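You operate a simulated robot arm through the tools that you are given. There is no shell and no other tool. Be economical: measure what you need, move in short steps, check, and stop when the job is done.

The job below is to be done with a simulated two-armed robot. You get a single attempt, and the scene is never put back.

TASK
Wipe up the spill on the top of the wooden bench with the cloth and put it back.
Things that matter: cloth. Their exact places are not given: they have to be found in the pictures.

It is judged by the outcome, as a careful person would: the job done as asked, and still so three seconds after it is handed in. It fails if anything else is knocked over, pushed out of place, dropped, spilled or broken. Flat cloth is picked up by pressing the open fingertips on it (5 to 10 N) and closing them slowly along it; thin cloth reads only 2 to 8 mm in the jaws.

THE ROBOT
Two 7-joint arms with two-finger parallel grippers on one trunk, on a base that drives. Base frame: it is fixed to the floor where the robot stands at the start and does not move with it; the origin is under the middle of the robot, x ahead of it, y to its left, z up; the surface under the hand at the start is at about z = 90. Units: cm, degrees, N and s.
The left shoulder is at the start at [5, 20.9, 119.6], the right one opposite. With the tool pointing down near the work surface each hand reaches from about 28 to 92 cm from the robot's upright axis, wherever it stands, measured 20 degrees to its own side. Payload 4.4 kg a hand.
Tool frame (each hand has its own): the origin (TCP) lies between the finger pads and is the grasp point; the fingertips stand 2.3 cm ahead of it; z points along the fingers, y is the line along which they close. The gripper opens to 9.4 cm. The fingers are 3.8 cm wide and 1 cm thick; the gripper's body (5.4 by 9.6 cm) begins 3.9 cm behind the TCP.
Orientation is that of the tool frame in the base frame, as [roll, pitch, yaw] about the fixed x, y, z axes, in that order (R = Rz(yaw) Ry(pitch) Rx(roll)). With the fingers straight down and closing along the base's y, the tool's x points along the base's -x, its y along +y and its z along -z.

THE INTERFACE
- The arms move only by the tool move_arm. It takes "left_plan", "right_plan" or both (then of equal length, played together; a hand with none holds still); each is a list of rows, each an object (a shift or turn left out is 0, a gripper value left out holds the last) with "slide": the shift along the base's x, y, z in mm, a list of three; "rot": the turn, a rotation vector about the base's x, y, z in degrees, a list of three; "fingers": the closure, from 0 (fully open) to 1 (shut). In form: [{"slide": [dx, dy, dz], "rot": [ax, ay, az], "fingers": fingers}, ...]. A call has 1 to 12 rows; each row shifts and turns the commanded pose from where the row before left it. Each row takes 0.2 s and may step no farther than 5 cm and 8.6 degrees from the row before; otherwise, or with a gripper value out of range, the whole call is refused. Where a pose cannot be reached the arm comes as near as it can. A force on the tool above 40 N (or 10 N above the force at the start of the call, whichever is more), or a blocked arm, ends the call early, and 0.2 s more pass. The fingers move at their own pace (about 10.8 cm/s each) and stop on an object; they squeeze with about 31 N. The grip force told is the motor's: it shows also when the fingers shut on nothing. Time passes only in rows, and 0.2 s behind the last, so rows that do not move let the fingers close. It gives the time, the measured TCP pose, the force on the tool (base axes), the opening and the grip force at its end, in the units of the frame above (readings bear some noise), with the torque about the TCP (base axes, N m) and any sound that the robot's microphone picked up.
- Cameras (640 x 400 px; columns grow to the right, rows downward): "scene" is now at [12.5, -5.61, 136.39]; the picture's right is [-0.65, -0.76, 0.00], its down [-0.48, 0.40, -0.78] and it looks along [0.60, -0.51, -0.62] (base axes); focal length 293 px, centre (320, 200). "left" rides on the left gripper at [8.6, -1.6, -7.4] in its tool frame; the picture's right is [0.18, 0.98, 0.00], its down [-0.58, 0.11, -0.81] and it looks along [-0.79, 0.15, 0.59] (tool axes); focal length 243 px, centre (320, 200). "right" rides on the right gripper at [8.6, 1.6, -7.4] in its tool frame; the picture's right is [-0.18, 0.98, 0.00], its down [-0.58, -0.11, -0.81] and it looks along [-0.79, -0.15, 0.59] (tool axes); focal length 243 px, centre (320, 200).
- capture(camera): a new picture of that camera. No time passes.
- move_column(by): slides the trunk up (or, below 0, down) by that many cm; the arms and the scene camera ride with it, the base frame stays. It gives what a move gives, with no picture.
- roll_base(legs): drives the robot by 1 to 6 legs, each [ahead, left, turn to the left] in cm, cm and degrees, along the robot's own axes; the way and the turn of a leg run together, so that a leg with both is an arc; at most 150 cm and 180 degrees a leg. The arms and the cameras ride along, it lands a little off, and it stops where it bumps. It gives what a move gives.
- turn_head(pan, tilt): turns the head with the scene camera to pan (to the left, within 80 degrees either way) and tilt (down, from -29 to 69), counted from straight ahead of the robot. It gives what a move gives.
- measure_at(camera, pixels): for up to 12 pixels [column, row] of the newest picture of that camera ("zoom" is the newest enlarged one), the place [x, y, z] in the base frame of the surface seen there, good to about 0.3 cm, but the place of the scene camera against the robot may be out by one fixed shift of up to 1.2 cm in any direction. No time passes.
- close_up(camera, box): a new picture of the part [left, top, right, bottom] of that camera's present view, enlarged. No time passes.
- job_done(): hands the job in; it is judged then, once.

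Work in short steps. Measure before you move; look again where a grasp or a placing could have gone wrong, and mend it. You have 80 turns and 58 pictures in all, those below and enlarged ones among them. Open the grippers and draw the arms clear of the work before you hand the job in, unless the task says otherwise; then end with one line.

The tools are called after "Request:" as a command line: name --argument value ..., lists and objects as JSON in quotes. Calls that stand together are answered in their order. move_arm: Moves the arms, as the interface text tells. Its arguments: {"type":"object","properties":{"left_plan":{"type":"array","items":{"type":"object","properties":{"slide":{"type":"array","items":{"type":"number"}},"rot":{"type":"array","items":{"type":"number"}},"fingers":{"type":"number"}}}},"right_plan":{"type":"array","items":{"type":"object","properties":{"slide":{"type":"array","items":{"type":"number"}},"rot":{"type":"array","items":{"type":"number"}},"fingers":{"type":"number"}}}}},"required":[]} The other tools are called the same way: move_column (by) slides the trunk up or down; roll_base (legs) drives the base; turn_head (pan, tilt) turns the head that bears the scene camera; capture (camera) takes a picture; measure_at (camera, pixels) gives the place of the surface under pixels of a picture; close_up (camera, box) takes an enlarged picture of a part of a camera's view; job_done () hands the job in.

At the start:

```text
time_s: 0.0
left_tcp_pos: [57.52, -11.06, 110.92]
left_tcp_rot: [179.9, 0.0, -180.0]
left_wrist_force: [-0.3, -0.1, -0.2]
left_ft_torque: [0.02, -0.01, 0.01]
left_gripper_width: 9.4
left_finger_force: 0.2
right_tcp_pos: [38.43, -44.63, 110.05]
right_tcp_rot: [179.9, 0.0, -180.0]
right_wrist_force: [0.3, 0.5, 0.3]
right_ft_torque: [0.02, 0.02, -0.03]
right_gripper_width: 9.37
right_finger_force: 0.1
trunk travel left (down, up): [-27.5, 28.8]
robot x, y, heading: [-0.37, -0.25, -0.2]
head pan, tilt: [-40.4, 38.6]
```

scene: 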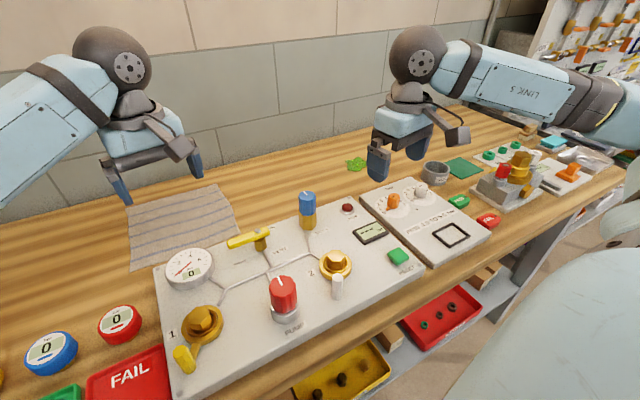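
right: 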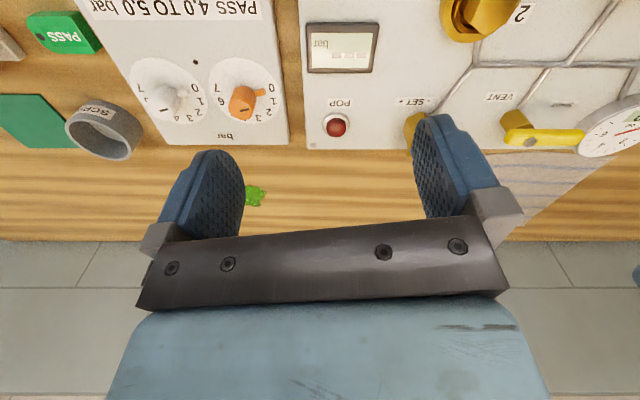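
left: 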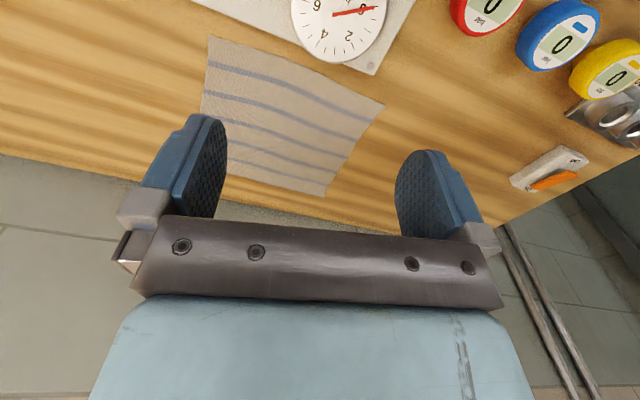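

The cloth lies at about (185,225) in the scene picture, and the green spill is probably at (357,163). I'll measure both and zoom in on them.

Request:
measure_at --camera "scene" --pixels '[[128, 205], [220, 187], [240, 235], [132, 268], [185, 225], [357, 163], [346, 162], [368, 164], [355, 171], [300, 190], [270, 200], [360, 195]]'

Request:
close_up --camera "scene" --box '[300, 130, 420, 205]'

Request:
close_up --camera "scene" --box '[90, 160, 330, 310]'

```text
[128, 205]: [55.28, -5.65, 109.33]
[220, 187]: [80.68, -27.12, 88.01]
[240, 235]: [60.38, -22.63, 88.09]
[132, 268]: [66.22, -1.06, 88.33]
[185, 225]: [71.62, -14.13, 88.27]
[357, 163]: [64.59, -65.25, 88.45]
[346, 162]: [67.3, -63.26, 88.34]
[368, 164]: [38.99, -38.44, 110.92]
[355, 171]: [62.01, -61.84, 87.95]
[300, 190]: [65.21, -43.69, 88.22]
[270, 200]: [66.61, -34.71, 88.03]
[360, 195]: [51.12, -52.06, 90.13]
```

```text
5.33 times, centred on (360, 168) of scene
```

zoom: 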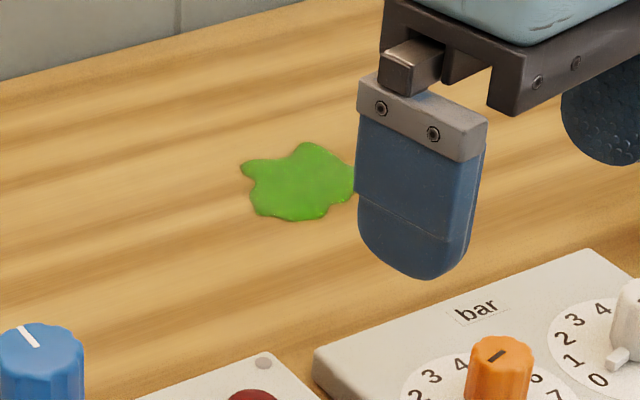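

```text
2.67 times, centred on (210, 235) of scene
```

zoom: 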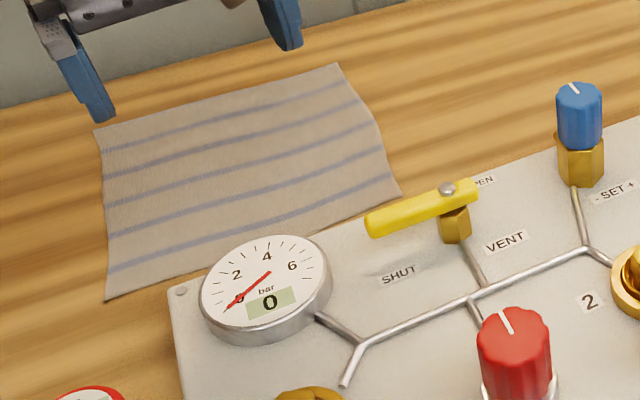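

The spill is near (64.6,-65). I'll measure the cloth corners and nearby obstacles in the newest zoom.

Request:
measure_at --camera "zoom" --pixels '[[97, 133], [336, 68], [400, 193], [109, 297], [250, 175], [180, 290], [380, 215], [420, 210], [465, 185], [265, 245], [560, 180], [580, 95]]'

Request:
measure_at --camera "right" --pixels '[[255, 195], [248, 190], [265, 190], [252, 205], [300, 145], [140, 140], [100, 150], [350, 235], [515, 210], [540, 150], [300, 240], [340, 190]]'

Request:
measure_at --camera "left" --pixels '[[210, 38], [382, 104], [325, 196], [225, 170], [290, 110], [370, 72], [380, 10], [335, 60], [520, 185], [550, 65], [380, 215], [240, 100]]'

```text
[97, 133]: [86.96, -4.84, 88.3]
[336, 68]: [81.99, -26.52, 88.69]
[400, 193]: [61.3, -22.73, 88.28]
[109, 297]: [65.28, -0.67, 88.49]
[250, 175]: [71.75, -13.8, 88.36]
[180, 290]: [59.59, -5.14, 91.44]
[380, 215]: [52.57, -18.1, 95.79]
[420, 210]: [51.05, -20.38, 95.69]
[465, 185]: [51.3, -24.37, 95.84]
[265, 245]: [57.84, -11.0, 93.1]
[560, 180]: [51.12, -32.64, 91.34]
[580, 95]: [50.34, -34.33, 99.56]
```

```text
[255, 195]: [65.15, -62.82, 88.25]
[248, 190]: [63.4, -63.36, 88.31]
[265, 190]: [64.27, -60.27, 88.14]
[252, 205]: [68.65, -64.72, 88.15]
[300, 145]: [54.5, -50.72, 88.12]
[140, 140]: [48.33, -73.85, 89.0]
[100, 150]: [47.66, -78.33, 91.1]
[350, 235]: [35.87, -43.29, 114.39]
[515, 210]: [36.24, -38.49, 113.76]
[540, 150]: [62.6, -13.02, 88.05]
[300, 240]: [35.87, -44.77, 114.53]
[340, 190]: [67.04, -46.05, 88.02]
```

```text
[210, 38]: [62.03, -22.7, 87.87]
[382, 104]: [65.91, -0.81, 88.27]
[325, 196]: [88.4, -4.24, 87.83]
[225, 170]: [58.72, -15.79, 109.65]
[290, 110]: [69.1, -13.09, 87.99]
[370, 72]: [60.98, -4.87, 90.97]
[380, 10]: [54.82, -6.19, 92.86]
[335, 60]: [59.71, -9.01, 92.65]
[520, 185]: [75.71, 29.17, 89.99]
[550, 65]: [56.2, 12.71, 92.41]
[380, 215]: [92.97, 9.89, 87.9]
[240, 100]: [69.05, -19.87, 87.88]
```

The cloth is about a 22 cm square with corners near (87.5,-4.5), (82,-26.5), (61.7,-22.7) and (65.6,-0.7), and the bench top is at z≈88. The plan is to clear the left hand away to the left, then bring the right hand over the right side of the cloth.

Request:
move_arm --left_plan '[{"slide": [0, 30, 20]}, {"slide": [0, 45, 10]}, {"slide": [0, 45, 10]}, {"slide": [-15, 45, 10]}, {"slide": [-20, 45, 0]}, {"slide": [-20, 45, 0]}, {"slide": [-20, 45, 0]}, {"slide": [-20, 40, 0]}, {}, {}, {}, {}]' --right_plan '[{}, {}, {"slide": [0, 0, 10]}, {"slide": [35, 25, 0]}, {"slide": [35, 25, 0]}, {"slide": [35, 25, 0]}, {"slide": [35, 25, 0]}, {"slide": [35, 25, 0]}, {"slide": [35, 25, 0]}, {"slide": [35, 25, 0]}, {"slide": [35, 25, 0]}, {"slide": [31, 16, 0]}]'

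Request:
capture --camera "right"

Request:
capture --camera "scene"

```text
time_s: 2.6
left_tcp_pos: [48.05, 22.83, 115.85]
left_tcp_rot: [180.0, -0.1, 179.9]
left_wrist_force: [-0.4, -0.2, 0.4]
left_ft_torque: [0.0, -0.03, 0.02]
left_gripper_width: 9.39
left_finger_force: 0.0
right_tcp_pos: [69.48, -22.94, 110.99]
right_tcp_rot: [-179.9, 0.0, 179.9]
right_wrist_force: [0.1, -0.3, -0.7]
right_ft_torque: [-0.02, -0.01, 0.0]
right_gripper_width: 9.4
right_finger_force: 0.1
trunk travel left (down, up): [-27.5, 28.8]
robot x, y, heading: [0.06, -0.08, -0.1]
head pan, tilt: [-40.4, 38.6]
```

```text
52 pictures are left
```

right: 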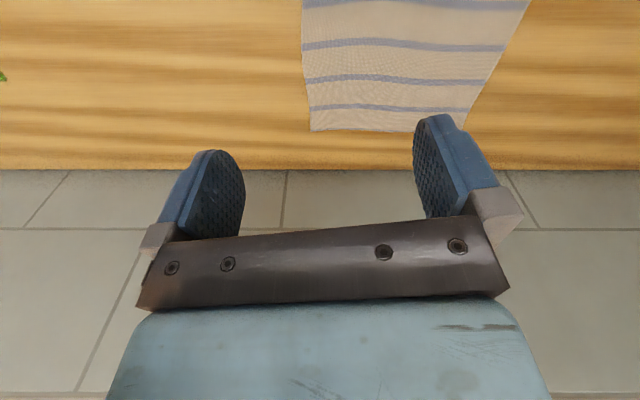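

```text
51 pictures are left
```

scene: 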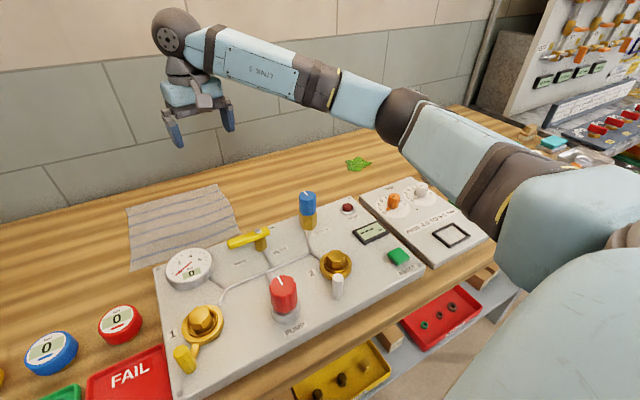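

The hand is over the right part of the cloth, but the right elbow looks low over the panel. I'll check its heights and the cloth's edge as the wrist camera sees it.

Request:
measure_at --camera "scene" --pixels '[[405, 143], [380, 120], [450, 185], [480, 200], [330, 95], [500, 235], [345, 163], [357, 164], [369, 163], [356, 157], [357, 171], [215, 190]]'

Request:
measure_at --camera "right" --pixels '[[305, 60], [310, 125], [308, 90], [303, 5], [350, 60], [400, 90], [465, 107], [350, 128]]'

```text
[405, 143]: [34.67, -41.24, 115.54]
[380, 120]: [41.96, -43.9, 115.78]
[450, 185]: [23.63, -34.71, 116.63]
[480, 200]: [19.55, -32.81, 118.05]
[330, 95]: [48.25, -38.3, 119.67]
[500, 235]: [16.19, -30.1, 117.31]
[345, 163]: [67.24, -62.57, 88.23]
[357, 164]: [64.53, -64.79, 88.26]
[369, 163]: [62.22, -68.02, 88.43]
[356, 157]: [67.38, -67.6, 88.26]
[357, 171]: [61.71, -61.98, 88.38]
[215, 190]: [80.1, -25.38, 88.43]
```

```text
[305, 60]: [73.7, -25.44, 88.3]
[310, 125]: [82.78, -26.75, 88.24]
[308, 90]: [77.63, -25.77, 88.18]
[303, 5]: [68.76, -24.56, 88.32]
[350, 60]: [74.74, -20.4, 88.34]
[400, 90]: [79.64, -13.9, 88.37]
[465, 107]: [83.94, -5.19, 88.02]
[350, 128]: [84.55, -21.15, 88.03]
```

The elbow has about 15 cm of clearance, but I'll raise the column for more. Then I'll align the yaw with the cloth edge, half close the fingers and descend to just above the cloth.

Request:
move_column --by 8

Request:
move_arm --right_plan '[{"slide": [0, 10, -45], "rot": [0, 0, -5], "fingers": 0.5}, {"slide": [5, 5, -45], "rot": [0, 0, -5]}, {"slide": [0, 0, -45]}, {"slide": [0, 0, -45]}, {"slide": [0, 0, -40]}, {"slide": [0, 0, -20]}, {}]'

Request:
capture --camera "right"

Request:
capture --camera "scene"

```text
time_s: 3.8
left_tcp_pos: [48.11, 22.9, 123.78]
left_tcp_rot: [180.0, 0.0, -180.0]
left_wrist_force: [0.3, -0.9, -0.5]
left_ft_torque: [-0.02, -0.04, 0.01]
left_gripper_width: 9.38
left_finger_force: 0.1
right_tcp_pos: [69.52, -22.97, 119.06]
right_tcp_rot: [180.0, 0.1, 180.0]
right_wrist_force: [-0.2, 0.3, 0.5]
right_ft_torque: [0.0, 0.0, 0.01]
right_gripper_width: 9.41
right_finger_force: 0.0
trunk travel left (down, up): [-35.5, 20.8]
robot x, y, heading: [-0.03, -0.07, -0.1]
head pan, tilt: [-40.4, 38.6]
```

```text
time_s: 5.4
left_tcp_pos: [48.12, 22.96, 123.74]
left_tcp_rot: [180.0, 0.0, -180.0]
left_wrist_force: [-0.1, -1.2, -0.6]
left_ft_torque: [0.02, 0.04, -0.01]
left_gripper_width: 9.41
left_finger_force: 0.0
right_tcp_pos: [69.92, -21.68, 95.04]
right_tcp_rot: [-179.9, 0.0, 170.0]
right_wrist_force: [0.2, -0.5, 0.0]
right_ft_torque: [0.03, -0.01, 0.0]
right_gripper_width: 4.7
right_finger_force: 0.0
trunk travel left (down, up): [-35.5, 20.8]
robot x, y, heading: [-0.32, 0.11, 0.3]
head pan, tilt: [-40.4, 38.6]
```

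```text
50 pictures are left
```

right: 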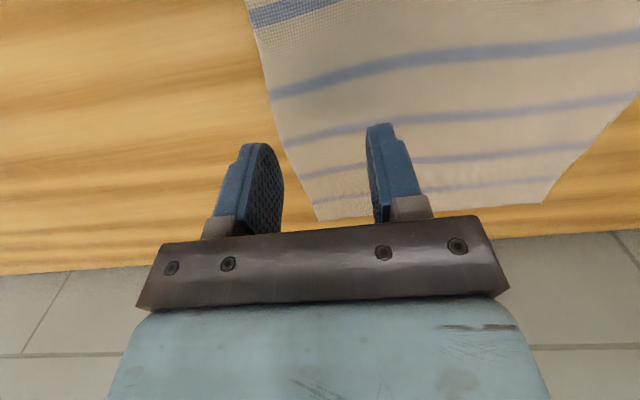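

```text
49 pictures are left
```

scene: 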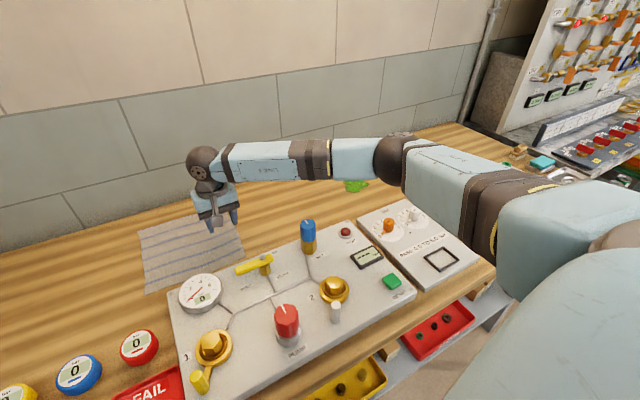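

The fingers straddle the strip just inside the right edge. I'll shift 8 mm inward, lower to contact and read the force.

Request:
move_arm --right_plan '[{"slide": [0, 8, -20]}, {"slide": [0, 0, -18]}, {"slide": [0, 0, -4]}, {"slide": [0, 0, -2]}, {"slide": [0, 0, -2]}, {}]'

Request:
capture --camera "right"

```text
time_s: 6.8
left_tcp_pos: [48.13, 22.83, 123.77]
left_tcp_rot: [-180.0, 0.0, 179.9]
left_wrist_force: [-0.2, 0.0, 0.4]
left_ft_torque: [0.07, 0.02, -0.01]
left_gripper_width: 9.39
left_finger_force: 0.1
right_tcp_pos: [70.12, -20.67, 90.6]
right_tcp_rot: [-180.0, 0.0, 170.0]
right_wrist_force: [0.0, 0.0, -0.5]
right_ft_torque: [0.0, -0.03, 0.01]
right_gripper_width: 4.7
right_finger_force: 0.0
trunk travel left (down, up): [-35.5, 20.8]
robot x, y, heading: [-0.08, 0.17, 0.1]
head pan, tilt: [-40.4, 38.6]
```

```text
48 pictures are left
```

right: 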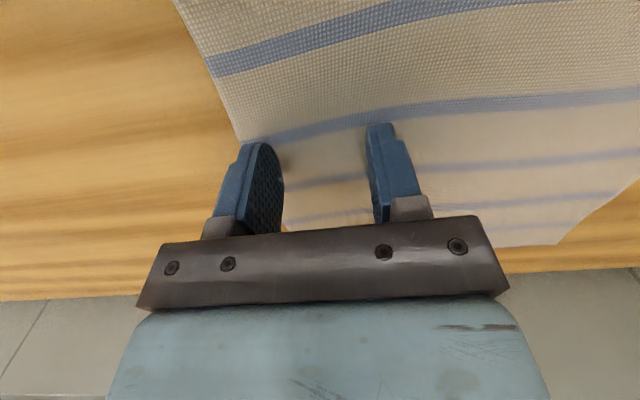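

Both fingertips look to be over the cloth with no contact yet (0.5 N). I'll lower in 1 mm steps until there is contact force.

Request:
move_arm --right_plan '[{"slide": [0, 0, -1]}, {"slide": [0, 0, -1]}, {}]'

```text
time_s: 7.6
left_tcp_pos: [48.07, 22.99, 123.84]
left_tcp_rot: [-180.0, 0.0, -180.0]
left_wrist_force: [0.1, 0.1, 0.7]
left_ft_torque: [0.02, 0.03, -0.01]
left_gripper_width: 9.4
left_finger_force: 0.0
right_tcp_pos: [69.94, -20.64, 90.46]
right_tcp_rot: [-180.0, 0.1, 170.0]
right_wrist_force: [2.5, 0.1, 8.2]
right_ft_torque: [-0.22, -0.04, 0.05]
right_gripper_width: 4.7
right_finger_force: 0.6
trunk travel left (down, up): [-35.5, 20.8]
robot x, y, heading: [0.16, -0.03, 0.2]
head pan, tilt: [-40.4, 38.6]
```

Contact is at 8 N, inside the 5–10 N band, so I'll close slowly.

Request:
move_arm --right_plan '[{"fingers": 0.55}, {"fingers": 0.6}, {"fingers": 0.65}, {"fingers": 0.7}, {"fingers": 0.75}, {"fingers": 0.8}, {"fingers": 0.85}, {"fingers": 0.9}, {"fingers": 0.95}, {"fingers": 1.0}, {}, {}]'

Request:
capture --camera "right"

```text
time_s: 10.2
left_tcp_pos: [47.98, 22.88, 123.85]
left_tcp_rot: [180.0, 0.2, -179.9]
left_wrist_force: [0.1, 0.5, 0.4]
left_ft_torque: [0.01, 0.01, -0.01]
left_gripper_width: 9.39
left_finger_force: 0.0
right_tcp_pos: [69.9, -20.68, 90.48]
right_tcp_rot: [179.9, 0.1, 170.0]
right_wrist_force: [0.3, 0.3, 12.3]
right_ft_torque: [-0.09, 0.1, 0.01]
right_gripper_width: 0.2
right_finger_force: 31.3
trunk travel left (down, up): [-35.5, 20.8]
robot x, y, heading: [-0.26, -0.11, -0.1]
head pan, tilt: [-40.4, 38.6]
```

```text
47 pictures are left
```

right: 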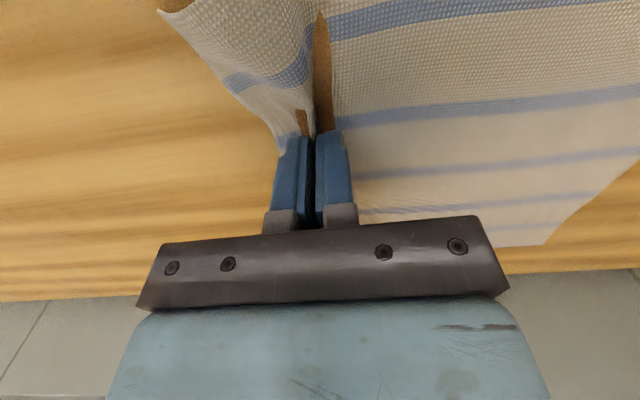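

A fold is pinched and the width reads 2 mm. I'll lift gently and check that it holds.

Request:
move_arm --right_plan '[{"slide": [0, 0, 15]}, {"slide": [0, 0, 25]}, {"slide": [0, 10, 40]}, {"slide": [0, 10, 40]}, {}]'

Request:
capture --camera "scene"

```text
time_s: 11.4
left_tcp_pos: [48.11, 22.88, 123.73]
left_tcp_rot: [-180.0, -0.1, -179.8]
left_wrist_force: [0.3, 0.2, -1.3]
left_ft_torque: [-0.01, -0.02, -0.01]
left_gripper_width: 9.41
left_finger_force: 0.1
right_tcp_pos: [69.92, -18.93, 102.31]
right_tcp_rot: [180.0, 0.0, 170.0]
right_wrist_force: [-0.6, 0.0, -0.9]
right_ft_torque: [0.03, 0.0, 0.01]
right_gripper_width: 0.21
right_finger_force: 31.0
trunk travel left (down, up): [-35.5, 20.8]
robot x, y, heading: [0.07, -0.24, 0.1]
head pan, tilt: [-40.4, 38.6]
```

```text
46 pictures are left
```

scene: 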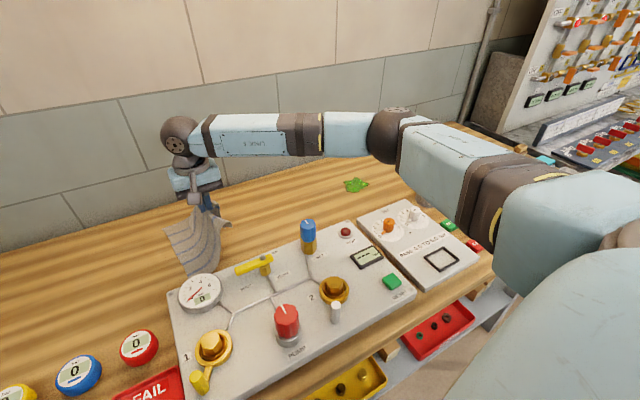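

The cloth is held. I'll lift it clear of the bench to z≈121, then carry it right along x≈68 to y≈-46.

Request:
move_arm --right_plan '[{"slide": [0, 20, 45]}, {"slide": [0, 20, 45]}, {"slide": [0, 10, 45]}, {"slide": [0, 0, 45]}, {}, {"slide": [0, -40, 0]}, {"slide": [0, -40, 0]}, {"slide": [0, -40, 0]}, {"slide": [-5, -40, 0]}, {"slide": [-5, -40, 0]}, {"slide": [-5, -40, 0]}, {}]'

Request:
capture --camera "scene"

```text
time_s: 14.0
left_tcp_pos: [48.2, 23.02, 123.79]
left_tcp_rot: [-180.0, 0.0, 180.0]
left_wrist_force: [-0.2, 0.5, 0.0]
left_ft_torque: [0.0, -0.01, -0.02]
left_gripper_width: 9.39
left_finger_force: 0.2
right_tcp_pos: [68.31, -37.77, 120.2]
right_tcp_rot: [-179.9, 0.1, 170.0]
right_wrist_force: [-0.7, 0.2, -0.8]
right_ft_torque: [-0.05, 0.0, 0.0]
right_gripper_width: 0.21
right_finger_force: 31.6
trunk travel left (down, up): [-35.5, 20.8]
robot x, y, heading: [-0.01, -0.08, 0.1]
head pan, tilt: [-40.4, 38.6]
```

```text
45 pictures are left
```

scene: 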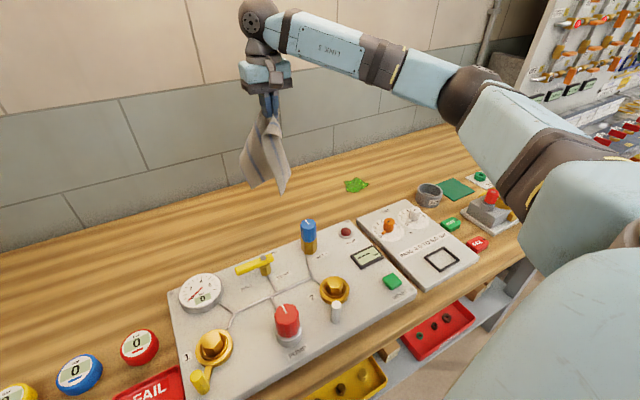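

The cloth hangs about 18 cm below the jaws. I'll lay it down by lowering while moving right, ending with the jaws just left of the spill at (65.5,-60).

Request:
move_arm --right_plan '[{"slide": [-5, -10, -40]}, {"slide": [-5, -10, -40]}, {"slide": [-3, -20, -40]}, {"slide": [-3, -30, -40]}, {"slide": [-3, -40, -40]}, {"slide": [-3, -40, -35]}, {"slide": [0, -40, -25]}, {"slide": [0, -30, -15]}, {}]'

Request:
capture --camera "scene"

Request:
capture --camera "right"

```text
refused: row 5 steps farther than a row can; nothing moved
```

```text
44 pictures are left
```

scene: 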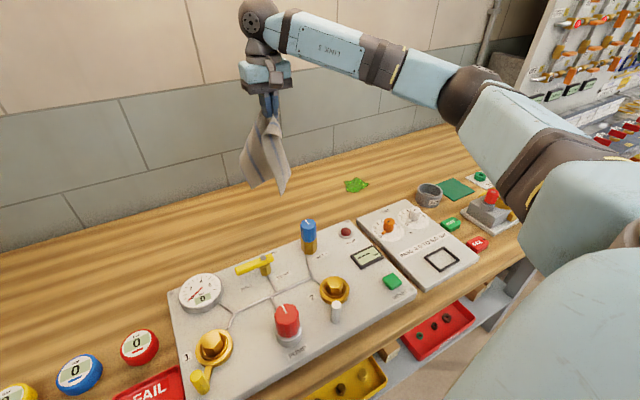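

```text
43 pictures are left
```

right: 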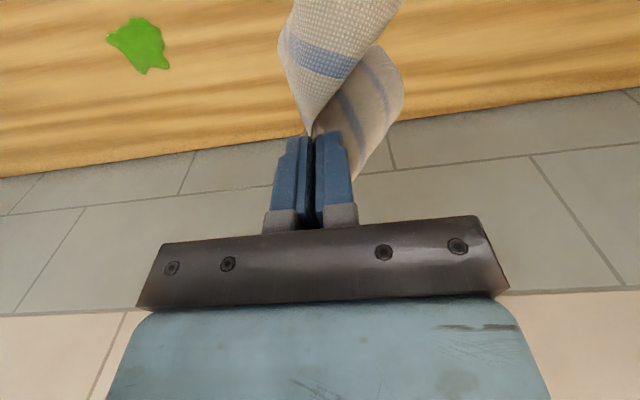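

One row's step was too long, so nothing moved. The wrist view shows the whole spill at about (140,45), so I'll measure it and repeat the lowering in smaller steps.

Request:
measure_at --camera "right" --pixels '[[140, 45], [107, 38], [133, 18], [163, 45], [168, 68], [145, 73]]'

Request:
move_arm --right_plan '[{"slide": [-5, -10, -40]}, {"slide": [-5, -10, -40]}, {"slide": [-3, -20, -40]}, {"slide": [-3, -30, -35]}, {"slide": [-3, -30, -35]}, {"slide": [-3, -35, -30]}, {"slide": [0, -35, -25]}, {"slide": [0, -35, -20]}, {"slide": [0, -20, -12]}, {}]'

Request:
capture --camera "scene"

Request:
capture --camera "right"

```text
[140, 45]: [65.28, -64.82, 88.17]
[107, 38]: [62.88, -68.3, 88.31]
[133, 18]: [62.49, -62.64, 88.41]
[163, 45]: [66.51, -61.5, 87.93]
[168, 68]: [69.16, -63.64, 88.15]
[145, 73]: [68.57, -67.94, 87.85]
```

```text
time_s: 16.2
left_tcp_pos: [48.16, 22.97, 123.75]
left_tcp_rot: [-180.0, 0.0, 180.0]
left_wrist_force: [0.0, -0.3, -0.2]
left_ft_torque: [0.01, 0.02, 0.02]
left_gripper_width: 9.42
left_finger_force: 0.1
right_tcp_pos: [66.46, -60.24, 92.77]
right_tcp_rot: [-179.9, -0.1, 169.9]
right_wrist_force: [-0.7, 0.1, 1.4]
right_ft_torque: [-0.03, 0.0, 0.0]
right_gripper_width: 0.22
right_finger_force: 31.2
trunk travel left (down, up): [-35.5, 20.8]
robot x, y, heading: [-0.64, 0.02, -0.1]
head pan, tilt: [-40.4, 38.6]
```

```text
42 pictures are left
```

scene: 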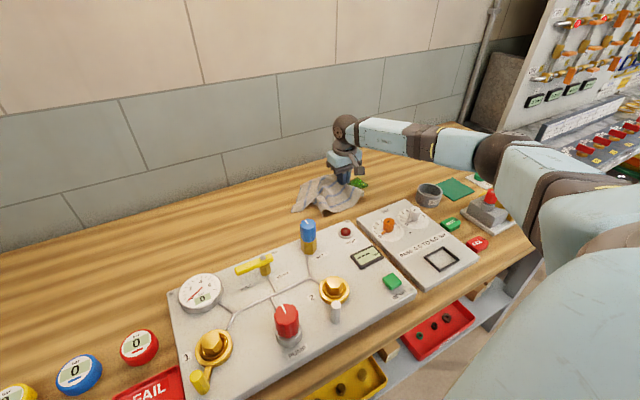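

```text
41 pictures are left
```

right: 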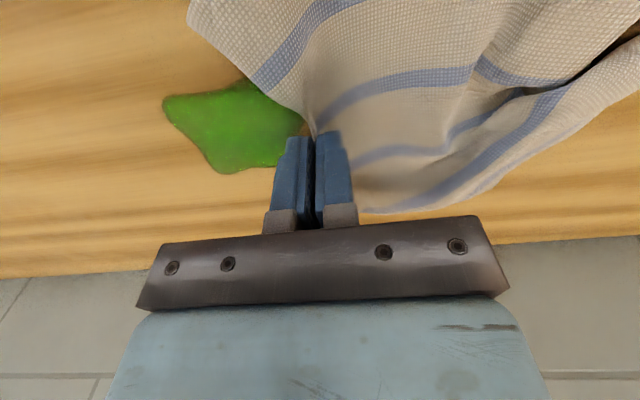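

The cloth is laid out to the left with the jaws at the spill's left edge; the spill spans x 62–69 and y -61.5 to -68.5. I'll check the cup's position for clearance, then press down and start wiping.

Request:
measure_at --camera "scene" --pixels '[[418, 188], [430, 183], [428, 205], [440, 190], [455, 180], [365, 212], [395, 205], [345, 225]]'

Request:
move_arm --right_plan '[{"slide": [-5, 0, -12]}, {"slide": [0, 0, -4]}, {"slide": [0, 0, -2]}, {}]'

```text
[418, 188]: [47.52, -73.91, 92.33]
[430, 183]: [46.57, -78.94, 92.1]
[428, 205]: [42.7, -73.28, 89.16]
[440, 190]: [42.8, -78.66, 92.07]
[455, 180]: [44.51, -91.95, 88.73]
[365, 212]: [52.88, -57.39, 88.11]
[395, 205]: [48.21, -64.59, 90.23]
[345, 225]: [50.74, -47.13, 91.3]
```

```text
time_s: 17.2
left_tcp_pos: [48.13, 22.92, 123.76]
left_tcp_rot: [-179.9, -0.1, -180.0]
left_wrist_force: [0.1, 0.5, 0.0]
left_ft_torque: [0.02, -0.02, 0.04]
left_gripper_width: 9.39
left_finger_force: 0.1
right_tcp_pos: [65.79, -60.24, 90.8]
right_tcp_rot: [-180.0, 0.1, 170.0]
right_wrist_force: [0.0, 0.3, 0.1]
right_ft_torque: [-0.02, 0.0, 0.02]
right_gripper_width: 0.23
right_finger_force: 31.0
trunk travel left (down, up): [-35.5, 20.8]
robot x, y, heading: [0.27, -0.1, 0.1]
head pan, tilt: [-40.4, 38.6]
```

The cup at (45,-76) is well clear. I'll press about 4 mm further and stroke right across the spill.

Request:
move_arm --right_plan '[{"slide": [0, 0, -2]}, {"slide": [0, 0, -2]}, {"slide": [0, -20, 0]}, {"slide": [0, -20, 0]}, {"slide": [0, -20, 0]}, {"slide": [0, -20, 0]}, {"slide": [0, -20, 0]}, {}]'

Request:
capture --camera "right"

```text
time_s: 19.0
left_tcp_pos: [48.04, 23.1, 123.89]
left_tcp_rot: [-180.0, 0.1, 180.0]
left_wrist_force: [0.6, 0.6, 0.1]
left_ft_torque: [0.01, 0.01, 0.0]
left_gripper_width: 9.41
left_finger_force: 0.0
right_tcp_pos: [65.65, -66.1, 90.44]
right_tcp_rot: [-179.8, 0.0, 169.8]
right_wrist_force: [0.9, 1.7, 12.0]
right_ft_torque: [0.05, 0.01, 0.0]
right_gripper_width: 0.24
right_finger_force: 30.7
right hand out of reach, approached as far as the arm can: row 6, 7
trunk travel left (down, up): [-35.5, 20.8]
robot x, y, heading: [0.12, 0.21, -0.2]
head pan, tilt: [-40.4, 38.6]
```

```text
40 pictures are left
```

right: 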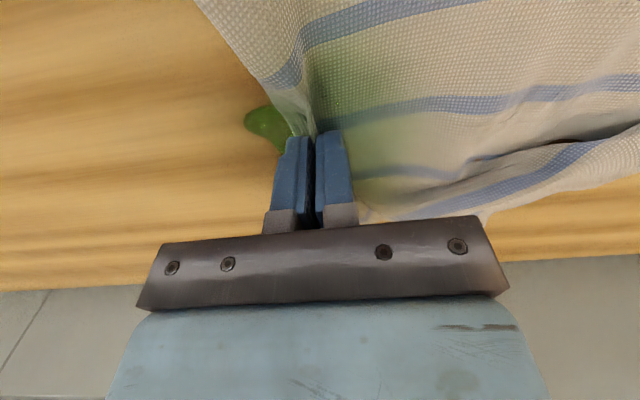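

The wipe is working and the cloth has taken up most of the spill, but the arm reached its limit at y=-66 with some left around y≈-68. I'll lift the hand and lower the column back 8 cm to get more reach.

Request:
move_arm --right_plan '[{"slide": [0, 80, 30]}, {"slide": [0, 0, 30]}, {"slide": [0, 0, 30]}, {}]'

Request:
capture --camera "right"

Request:
capture --camera "scene"

```text
refused: row 1 steps farther than a row can; nothing moved
```

```text
39 pictures are left
```

right: 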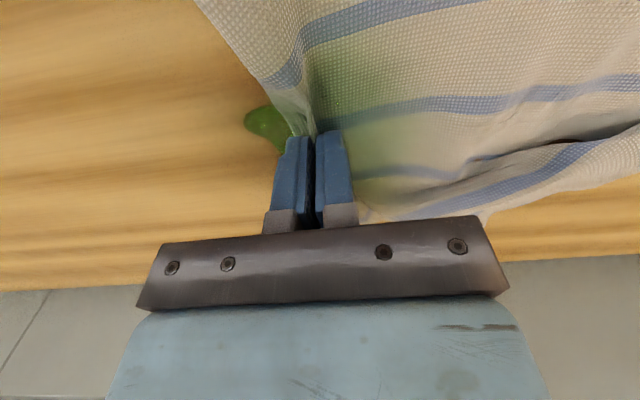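

```text
38 pictures are left
```

scene: 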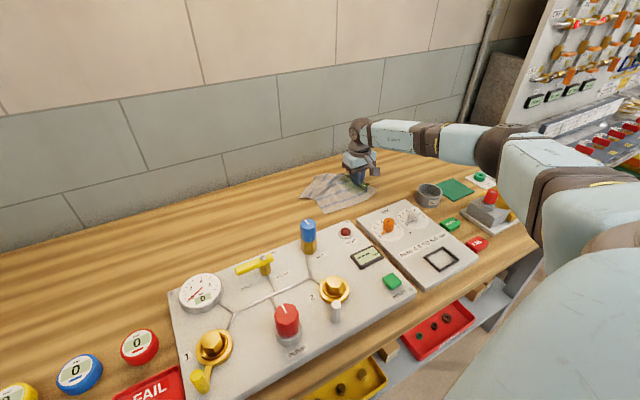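

The step was too long again. I'll lift in smaller steps and then lower the column.

Request:
move_arm --right_plan '[{"slide": [0, 20, 20]}, {"slide": [0, 20, 30]}, {"slide": [0, 20, 40]}, {}]'

Request:
move_column --by -8

Request:
capture --camera "right"

```text
time_s: 20.0
left_tcp_pos: [48.15, 22.88, 123.72]
left_tcp_rot: [180.0, 0.0, 180.0]
left_wrist_force: [-0.5, -0.4, -0.3]
left_ft_torque: [-0.01, 0.0, 0.02]
left_gripper_width: 9.38
left_finger_force: 0.0
right_tcp_pos: [65.81, -60.35, 99.24]
right_tcp_rot: [-179.9, -0.2, 170.0]
right_wrist_force: [0.0, -0.1, 0.1]
right_ft_torque: [-0.02, -0.01, 0.03]
right_gripper_width: 0.23
right_finger_force: 30.9
trunk travel left (down, up): [-35.5, 20.8]
robot x, y, heading: [0.16, -0.12, -0.1]
head pan, tilt: [-40.4, 38.6]
```

```text
time_s: 21.1
left_tcp_pos: [48.05, 22.9, 115.87]
left_tcp_rot: [-179.9, 0.1, -180.0]
left_wrist_force: [-1.2, -0.3, 0.5]
left_ft_torque: [0.01, 0.03, -0.04]
left_gripper_width: 9.4
left_finger_force: 0.1
right_tcp_pos: [65.83, -60.39, 91.32]
right_tcp_rot: [-180.0, -0.1, 170.0]
right_wrist_force: [-0.1, 0.1, 0.3]
right_ft_torque: [-0.03, -0.01, -0.03]
right_gripper_width: 0.22
right_finger_force: 31.1
trunk travel left (down, up): [-27.5, 28.8]
robot x, y, heading: [0.26, -0.01, 0.0]
head pan, tilt: [-40.4, 38.6]
```

```text
37 pictures are left
```

right: 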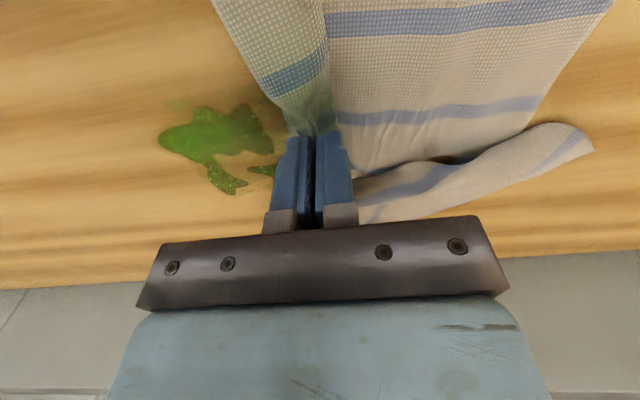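

The spill is partly wiped, with the rest at pixels (160–275, 105–195). I'll press down and make a longer stroke to y≈-71, then come back.

Request:
move_arm --right_plan '[{"slide": [0, 0, -7]}, {"slide": [0, 0, -3]}, {"slide": [0, -20, 0]}, {"slide": [0, -20, 0]}, {"slide": [0, -20, 0]}, {"slide": [0, -20, 0]}, {"slide": [0, -20, 0]}, {"slide": [0, -10, 0]}, {}]'

Request:
capture --camera "right"

```text
time_s: 23.1
left_tcp_pos: [47.94, 23.15, 115.77]
left_tcp_rot: [-179.9, 0.1, 180.0]
left_wrist_force: [-0.3, 0.6, 0.0]
left_ft_torque: [0.01, -0.03, 0.02]
left_gripper_width: 9.38
left_finger_force: 0.0
right_tcp_pos: [65.81, -67.25, 90.68]
right_tcp_rot: [-179.9, 0.0, 170.0]
right_wrist_force: [0.0, 5.0, 14.8]
right_ft_torque: [0.11, -0.02, -0.01]
right_gripper_width: 0.25
right_finger_force: 31.9
right hand out of reach, approached as far as the arm can: row 6, 7, 8
trunk travel left (down, up): [-27.5, 28.8]
robot x, y, heading: [0.08, 0.04, -0.2]
head pan, tilt: [-40.4, 38.6]
```

```text
36 pictures are left
```

right: 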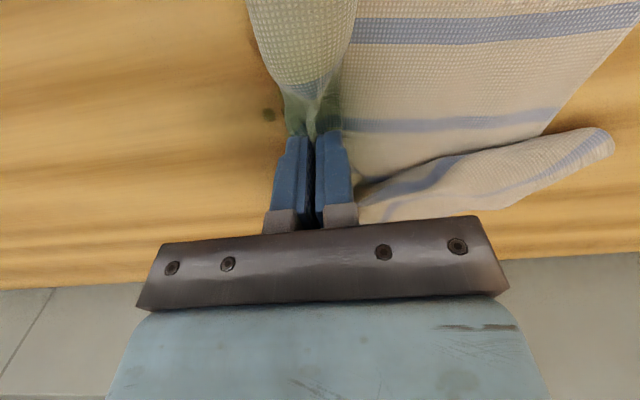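

Only a small dark spot at (268,115) shows beyond the jaws. I'll stroke back to the left at a smaller x and look.

Request:
move_arm --right_plan '[{"slide": [-12, 0, 0]}, {"slide": [0, 20, 0]}, {"slide": [0, 20, 0]}, {"slide": [0, 20, 0]}, {"slide": [0, 20, 0]}, {"slide": [0, 0, 10]}, {}]'

Request:
capture --camera "right"

```text
time_s: 24.7
left_tcp_pos: [48.07, 22.91, 115.86]
left_tcp_rot: [179.9, 0.0, -179.9]
left_wrist_force: [0.2, 0.5, -0.2]
left_ft_torque: [-0.04, 0.0, 0.01]
left_gripper_width: 9.41
left_finger_force: 0.0
right_tcp_pos: [64.77, -59.51, 91.42]
right_tcp_rot: [180.0, -0.1, 170.0]
right_wrist_force: [-0.1, 0.3, 0.6]
right_ft_torque: [0.01, -0.02, -0.03]
right_gripper_width: 0.22
right_finger_force: 31.0
trunk travel left (down, up): [-27.5, 28.8]
robot x, y, heading: [-0.48, 0.24, 0.1]
head pan, tilt: [-40.4, 38.6]
```

```text
35 pictures are left
```

right: 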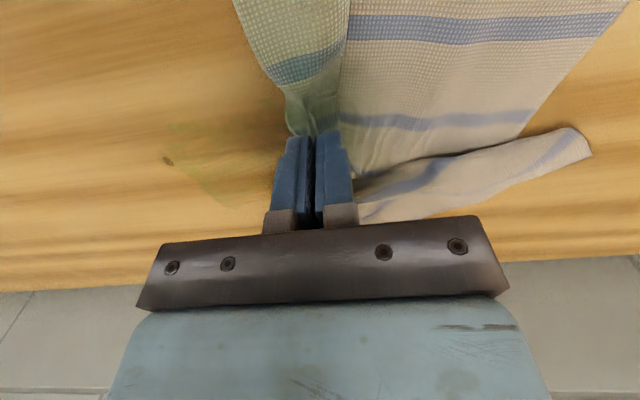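

Nearly all of it is gone, with a faint film left and a small dot at (168,161). I'll measure what remains.

Request:
close_up --camera "right" --box '[130, 90, 320, 220]'

Request:
measure_at --camera "right" --pixels '[[168, 161], [180, 127], [230, 150], [225, 195], [210, 130]]'

```text
3.08 times, centred on (225, 155) of right
```

zoom: 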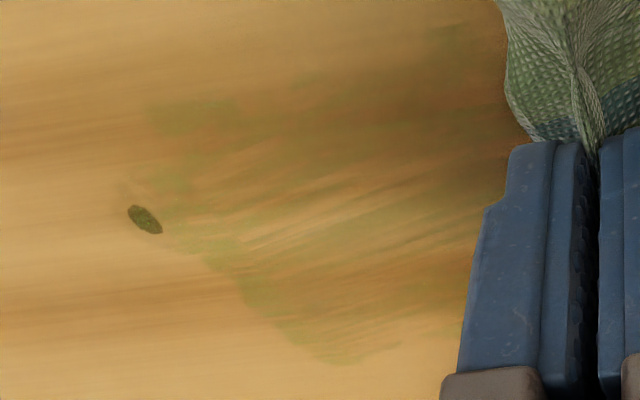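

```text
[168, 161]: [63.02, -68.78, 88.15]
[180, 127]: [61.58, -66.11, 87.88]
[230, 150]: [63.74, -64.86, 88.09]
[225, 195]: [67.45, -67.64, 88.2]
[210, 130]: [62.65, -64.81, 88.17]
```

A faint film spans x 61–68 and y -64 to -68, with the dot at (63,-68.8). To get comfortable reach, I'll lift 3 cm and drive the base 12 cm to the right.

Request:
move_arm --right_plan '[{"slide": [0, 30, 30]}, {"slide": [0, 30, 20]}, {}]'

Request:
roll_base --legs '[[0, -12, 0]]'

Request:
capture --camera "right"

Request:
capture --camera "scene"

```text
time_s: 25.5
left_tcp_pos: [48.13, 22.87, 115.84]
left_tcp_rot: [-180.0, 0.0, 180.0]
left_wrist_force: [0.8, 0.4, 0.6]
left_ft_torque: [-0.01, 0.0, -0.02]
left_gripper_width: 9.39
left_finger_force: 0.0
right_tcp_pos: [64.59, -53.4, 96.33]
right_tcp_rot: [-180.0, 0.1, 170.0]
right_wrist_force: [-0.1, 0.0, 0.7]
right_ft_torque: [-0.02, 0.01, 0.03]
right_gripper_width: 0.23
right_finger_force: 31.7
trunk travel left (down, up): [-27.5, 28.8]
robot x, y, heading: [0.06, -0.53, 0.1]
head pan, tilt: [-40.4, 38.6]
```

```text
time_s: 27.2
left_tcp_pos: [47.41, 11.32, 115.83]
left_tcp_rot: [-180.0, 0.1, -179.5]
left_wrist_force: [-0.1, -0.7, 0.3]
left_ft_torque: [-0.01, 0.0, 0.02]
left_gripper_width: 9.39
left_finger_force: 0.0
right_tcp_pos: [64.35, -64.91, 96.4]
right_tcp_rot: [179.9, 0.0, 170.4]
right_wrist_force: [-0.4, -1.0, -0.6]
right_ft_torque: [0.03, 0.02, -0.01]
right_gripper_width: 0.21
right_finger_force: 31.0
trunk travel left (down, up): [-27.5, 28.8]
robot x, y, heading: [-0.79, -12.02, 0.2]
head pan, tilt: [-40.4, 38.6]
```

```text
33 pictures are left
```

right: 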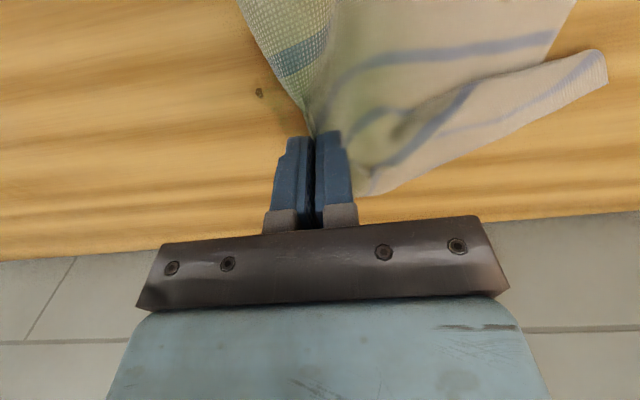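

```text
32 pictures are left
```

scene: 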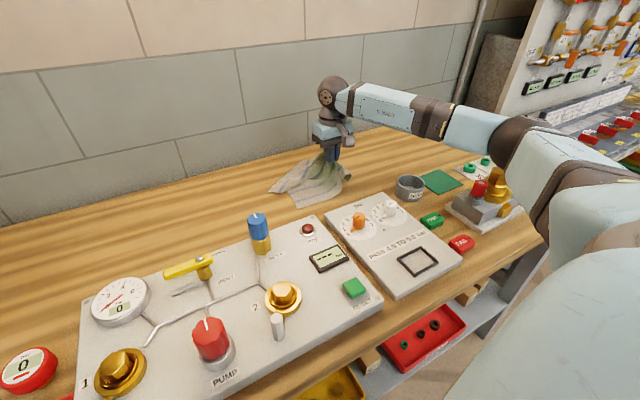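

Reach is comfortable now. I'll set down at about (63,-61), press, and stroke right to y=-73. Then I'll shift x by +3.5 cm and stroke back.

Request:
move_arm --right_plan '[{"slide": [-7, 25, -25]}, {"slide": [-7, 15, -25]}, {"slide": [0, 0, -9]}, {"slide": [0, -25, 0]}, {"slide": [0, -25, 0]}, {"slide": [0, -25, 0]}, {"slide": [0, -25, 0]}, {"slide": [0, -20, 0]}, {}]'

Request:
move_arm --right_plan '[{"slide": [18, 0, 0]}, {"slide": [17, 0, 0]}, {"slide": [0, 25, 0]}, {"slide": [0, 25, 0]}, {"slide": [0, 25, 0]}, {"slide": [0, 25, 0]}, {"slide": [0, 20, 0]}, {"slide": [-15, 0, 0]}, {"slide": [-30, 30, 10]}, {}]'

Request:
capture --camera "right"

```text
time_s: 29.2
left_tcp_pos: [47.2, 11.43, 115.79]
left_tcp_rot: [-179.9, 0.0, -179.6]
left_wrist_force: [0.4, -0.2, 0.6]
left_ft_torque: [0.02, 0.0, 0.01]
left_gripper_width: 9.39
left_finger_force: 0.1
right_tcp_pos: [63.04, -72.86, 90.69]
right_tcp_rot: [-179.9, 0.1, 170.4]
right_wrist_force: [-0.2, 2.9, 9.5]
right_ft_torque: [-0.01, -0.05, 0.05]
right_gripper_width: 0.21
right_finger_force: 30.7
trunk travel left (down, up): [-27.5, 28.8]
robot x, y, heading: [-0.66, -11.69, 0.4]
head pan, tilt: [-40.4, 38.6]
```

```text
time_s: 31.4
left_tcp_pos: [47.3, 11.35, 115.73]
left_tcp_rot: [-180.0, 0.1, -179.5]
left_wrist_force: [0.5, 0.5, -0.6]
left_ft_torque: [0.01, 0.03, 0.01]
left_gripper_width: 9.4
left_finger_force: 0.0
right_tcp_pos: [61.68, -57.56, 91.47]
right_tcp_rot: [-180.0, -0.1, 170.4]
right_wrist_force: [-0.1, 1.7, -0.2]
right_ft_torque: [0.05, 0.03, 0.0]
right_gripper_width: 0.21
right_finger_force: 30.9
trunk travel left (down, up): [-27.5, 28.8]
robot x, y, heading: [-0.63, -12.31, 0.2]
head pan, tilt: [-40.4, 38.6]
```

```text
31 pictures are left
```

right: 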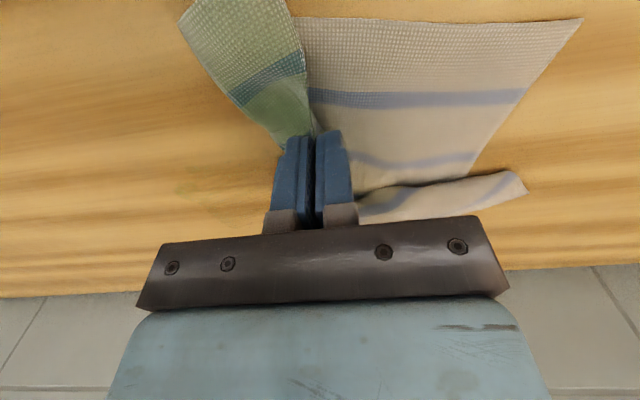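

Dot gone; a faint film remains near (195,180). I'll measure and zoom in on it.

Request:
close_up --camera "right" --box '[110, 90, 320, 230]'

Request:
measure_at --camera "right" --pixels '[[180, 165], [200, 190], [225, 215], [190, 195]]'

```text
2.86 times, centred on (215, 160) of right
```

zoom: 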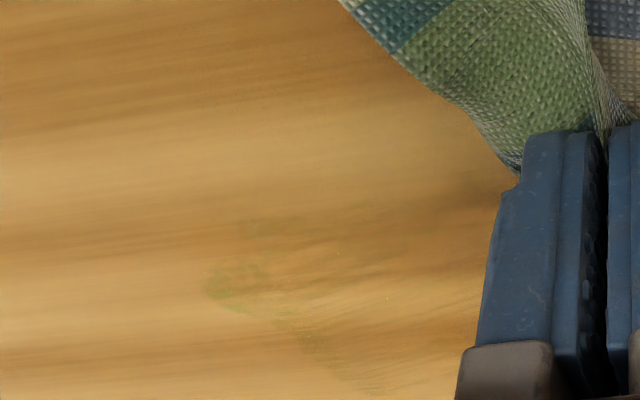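

```text
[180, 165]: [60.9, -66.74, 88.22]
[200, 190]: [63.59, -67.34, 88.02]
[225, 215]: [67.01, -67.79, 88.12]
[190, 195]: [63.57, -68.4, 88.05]
```

Very faint traces remain around (61–67, -66.5 to -68.5). I'll make more full strokes at x=64 and x=67.

Request:
move_arm --right_plan '[{"slide": [22, -35, -4]}, {"slide": [0, 0, -7]}, {"slide": [0, -25, 0]}, {"slide": [0, -25, 0]}, {"slide": [0, -25, 0]}, {"slide": [0, -30, 0]}, {"slide": [0, 25, 0]}, {"slide": [0, 25, 0]}, {"slide": [0, 25, 0]}, {"slide": [0, 20, 0]}, {}]'

Request:
move_arm --right_plan '[{"slide": [25, 0, 0]}, {"slide": [0, -25, 0]}, {"slide": [0, -25, 0]}, {"slide": [0, -25, 0]}, {"slide": [0, -25, 0]}, {"slide": [0, 25, 0]}, {"slide": [0, 25, 0]}, {"slide": [0, 25, 0]}, {"slide": [0, 25, 0]}, {"slide": [-20, 10, 0]}, {"slide": [-25, 30, 10]}, {}]'

Request:
close_up --camera "right" --box '[110, 90, 320, 230]'

```text
time_s: 33.9
left_tcp_pos: [47.11, 11.38, 115.85]
left_tcp_rot: [180.0, 0.1, -179.8]
left_wrist_force: [1.0, 0.2, -0.1]
left_ft_torque: [-0.02, 0.0, 0.03]
left_gripper_width: 9.42
left_finger_force: 0.0
right_tcp_pos: [64.2, -62.41, 90.59]
right_tcp_rot: [-180.0, 0.2, 170.3]
right_wrist_force: [0.5, -4.6, 13.3]
right_ft_torque: [-0.18, -0.11, -0.03]
right_gripper_width: 0.23
right_finger_force: 31.3
trunk travel left (down, up): [-27.5, 28.8]
robot x, y, heading: [-0.49, -11.88, 0.5]
head pan, tilt: [-40.4, 38.6]
```

```text
time_s: 36.5
left_tcp_pos: [47.3, 11.36, 115.88]
left_tcp_rot: [180.0, 0.0, -179.6]
left_wrist_force: [1.4, 1.0, -0.1]
left_ft_torque: [-0.04, 0.05, 0.01]
left_gripper_width: 9.41
left_finger_force: 0.0
right_tcp_pos: [62.05, -58.43, 91.31]
right_tcp_rot: [180.0, -0.1, 170.4]
right_wrist_force: [-0.1, 0.2, 0.5]
right_ft_torque: [0.01, 0.0, 0.01]
right_gripper_width: 0.22
right_finger_force: 31.5
trunk travel left (down, up): [-27.5, 28.8]
robot x, y, heading: [-0.52, -11.7, 0.6]
head pan, tilt: [-40.4, 38.6]
```

```text
2.86 times, centred on (215, 160) of right
```

zoom: 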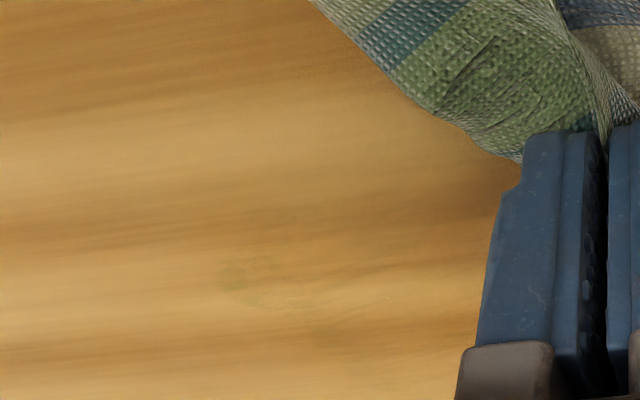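

Only a barely visible trace is left near (63,-67.6). I'll do one more double pass there and then lift the cloth for a full check.

Request:
move_arm --right_plan '[{"slide": [8, -30, -4]}, {"slide": [0, 0, -7]}, {"slide": [0, -30, 0]}, {"slide": [0, -30, 0]}, {"slide": [0, -30, 0]}, {"slide": [0, -20, 0]}, {"slide": [12, 0, 0]}, {"slide": [0, 30, 0]}, {"slide": [0, 30, 0]}, {"slide": [0, -30, 0]}, {"slide": [0, -30, 0]}, {}]'

Request:
move_arm --right_plan '[{"slide": [0, 30, 0]}, {"slide": [0, 30, 0]}, {"slide": [0, 30, 0]}, {"slide": [0, 30, 10]}, {"slide": [0, 20, 40]}, {"slide": [5, 20, 40]}, {"slide": [5, 20, 40]}, {"slide": [5, 10, 45]}, {"slide": [5, 10, 45]}, {"slide": [5, 0, 45]}, {}]'

Request:
capture --camera "scene"

Request:
capture --camera "right"

```text
time_s: 39.0
left_tcp_pos: [47.09, 11.62, 115.8]
left_tcp_rot: [-179.7, 0.1, -179.6]
left_wrist_force: [0.1, -0.4, -0.2]
left_ft_torque: [0.0, -0.03, -0.01]
left_gripper_width: 9.4
left_finger_force: 0.1
right_tcp_pos: [63.95, -72.26, 90.72]
right_tcp_rot: [-179.9, 0.2, 170.4]
right_wrist_force: [0.6, 7.3, 20.4]
right_ft_torque: [0.05, -0.13, 0.06]
right_gripper_width: 0.23
right_finger_force: 31.0
trunk travel left (down, up): [-27.5, 28.8]
robot x, y, heading: [-0.6, -12.04, 0.5]
head pan, tilt: [-40.4, 38.6]
```

```text
time_s: 41.5
left_tcp_pos: [47.33, 11.27, 115.78]
left_tcp_rot: [180.0, 0.0, -179.6]
left_wrist_force: [0.1, -0.1, 0.0]
left_ft_torque: [-0.01, -0.02, -0.01]
left_gripper_width: 9.43
left_finger_force: 0.1
right_tcp_pos: [66.76, -52.28, 116.8]
right_tcp_rot: [-180.0, -0.1, 170.4]
right_wrist_force: [0.2, 0.2, -1.0]
right_ft_torque: [-0.02, 0.01, -0.02]
right_gripper_width: 0.21
right_finger_force: 31.0
trunk travel left (down, up): [-27.5, 28.8]
robot x, y, heading: [-0.61, -11.58, 0.4]
head pan, tilt: [-40.4, 38.6]
```

```text
28 pictures are left
```

scene: 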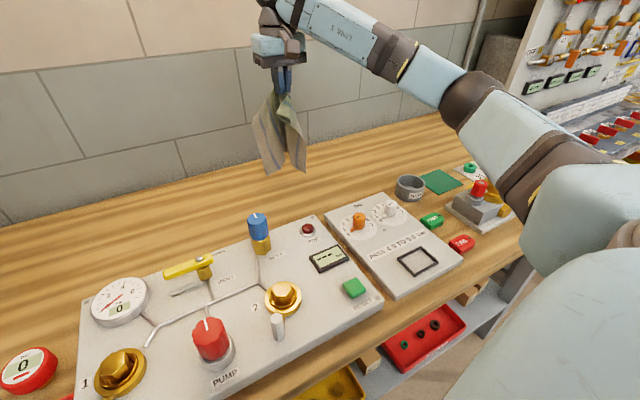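

```text
27 pictures are left
```

right: 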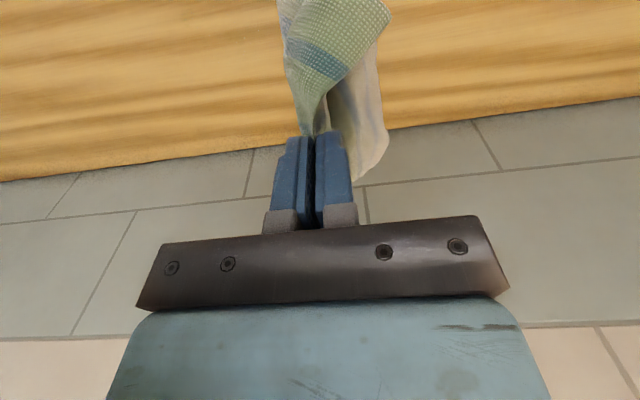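

The bench looks clean. I'll zoom in on the spill area and the strip to its left in case some was smeared there.

Request:
close_up --camera "scene" --box '[230, 130, 440, 260]'

Request:
close_up --camera "right" --box '[0, 0, 300, 190]'

```text
3.05 times, centred on (335, 195) of scene
```

zoom: 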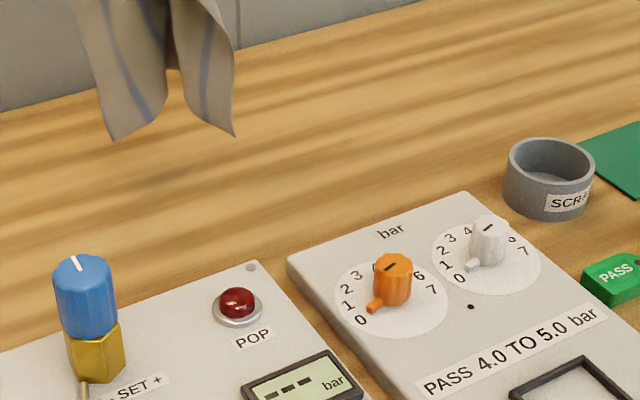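

```text
2.11 times, centred on (150, 95) of right
```

zoom: 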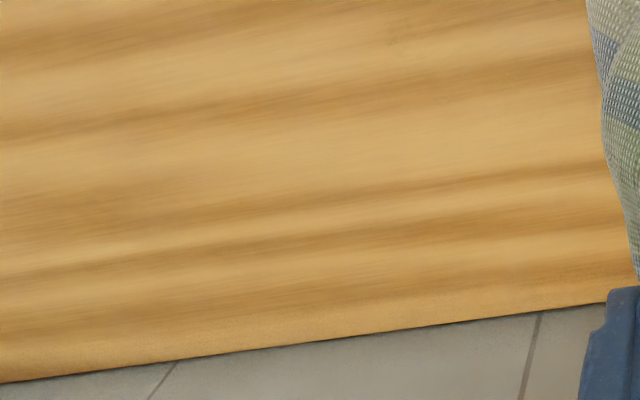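

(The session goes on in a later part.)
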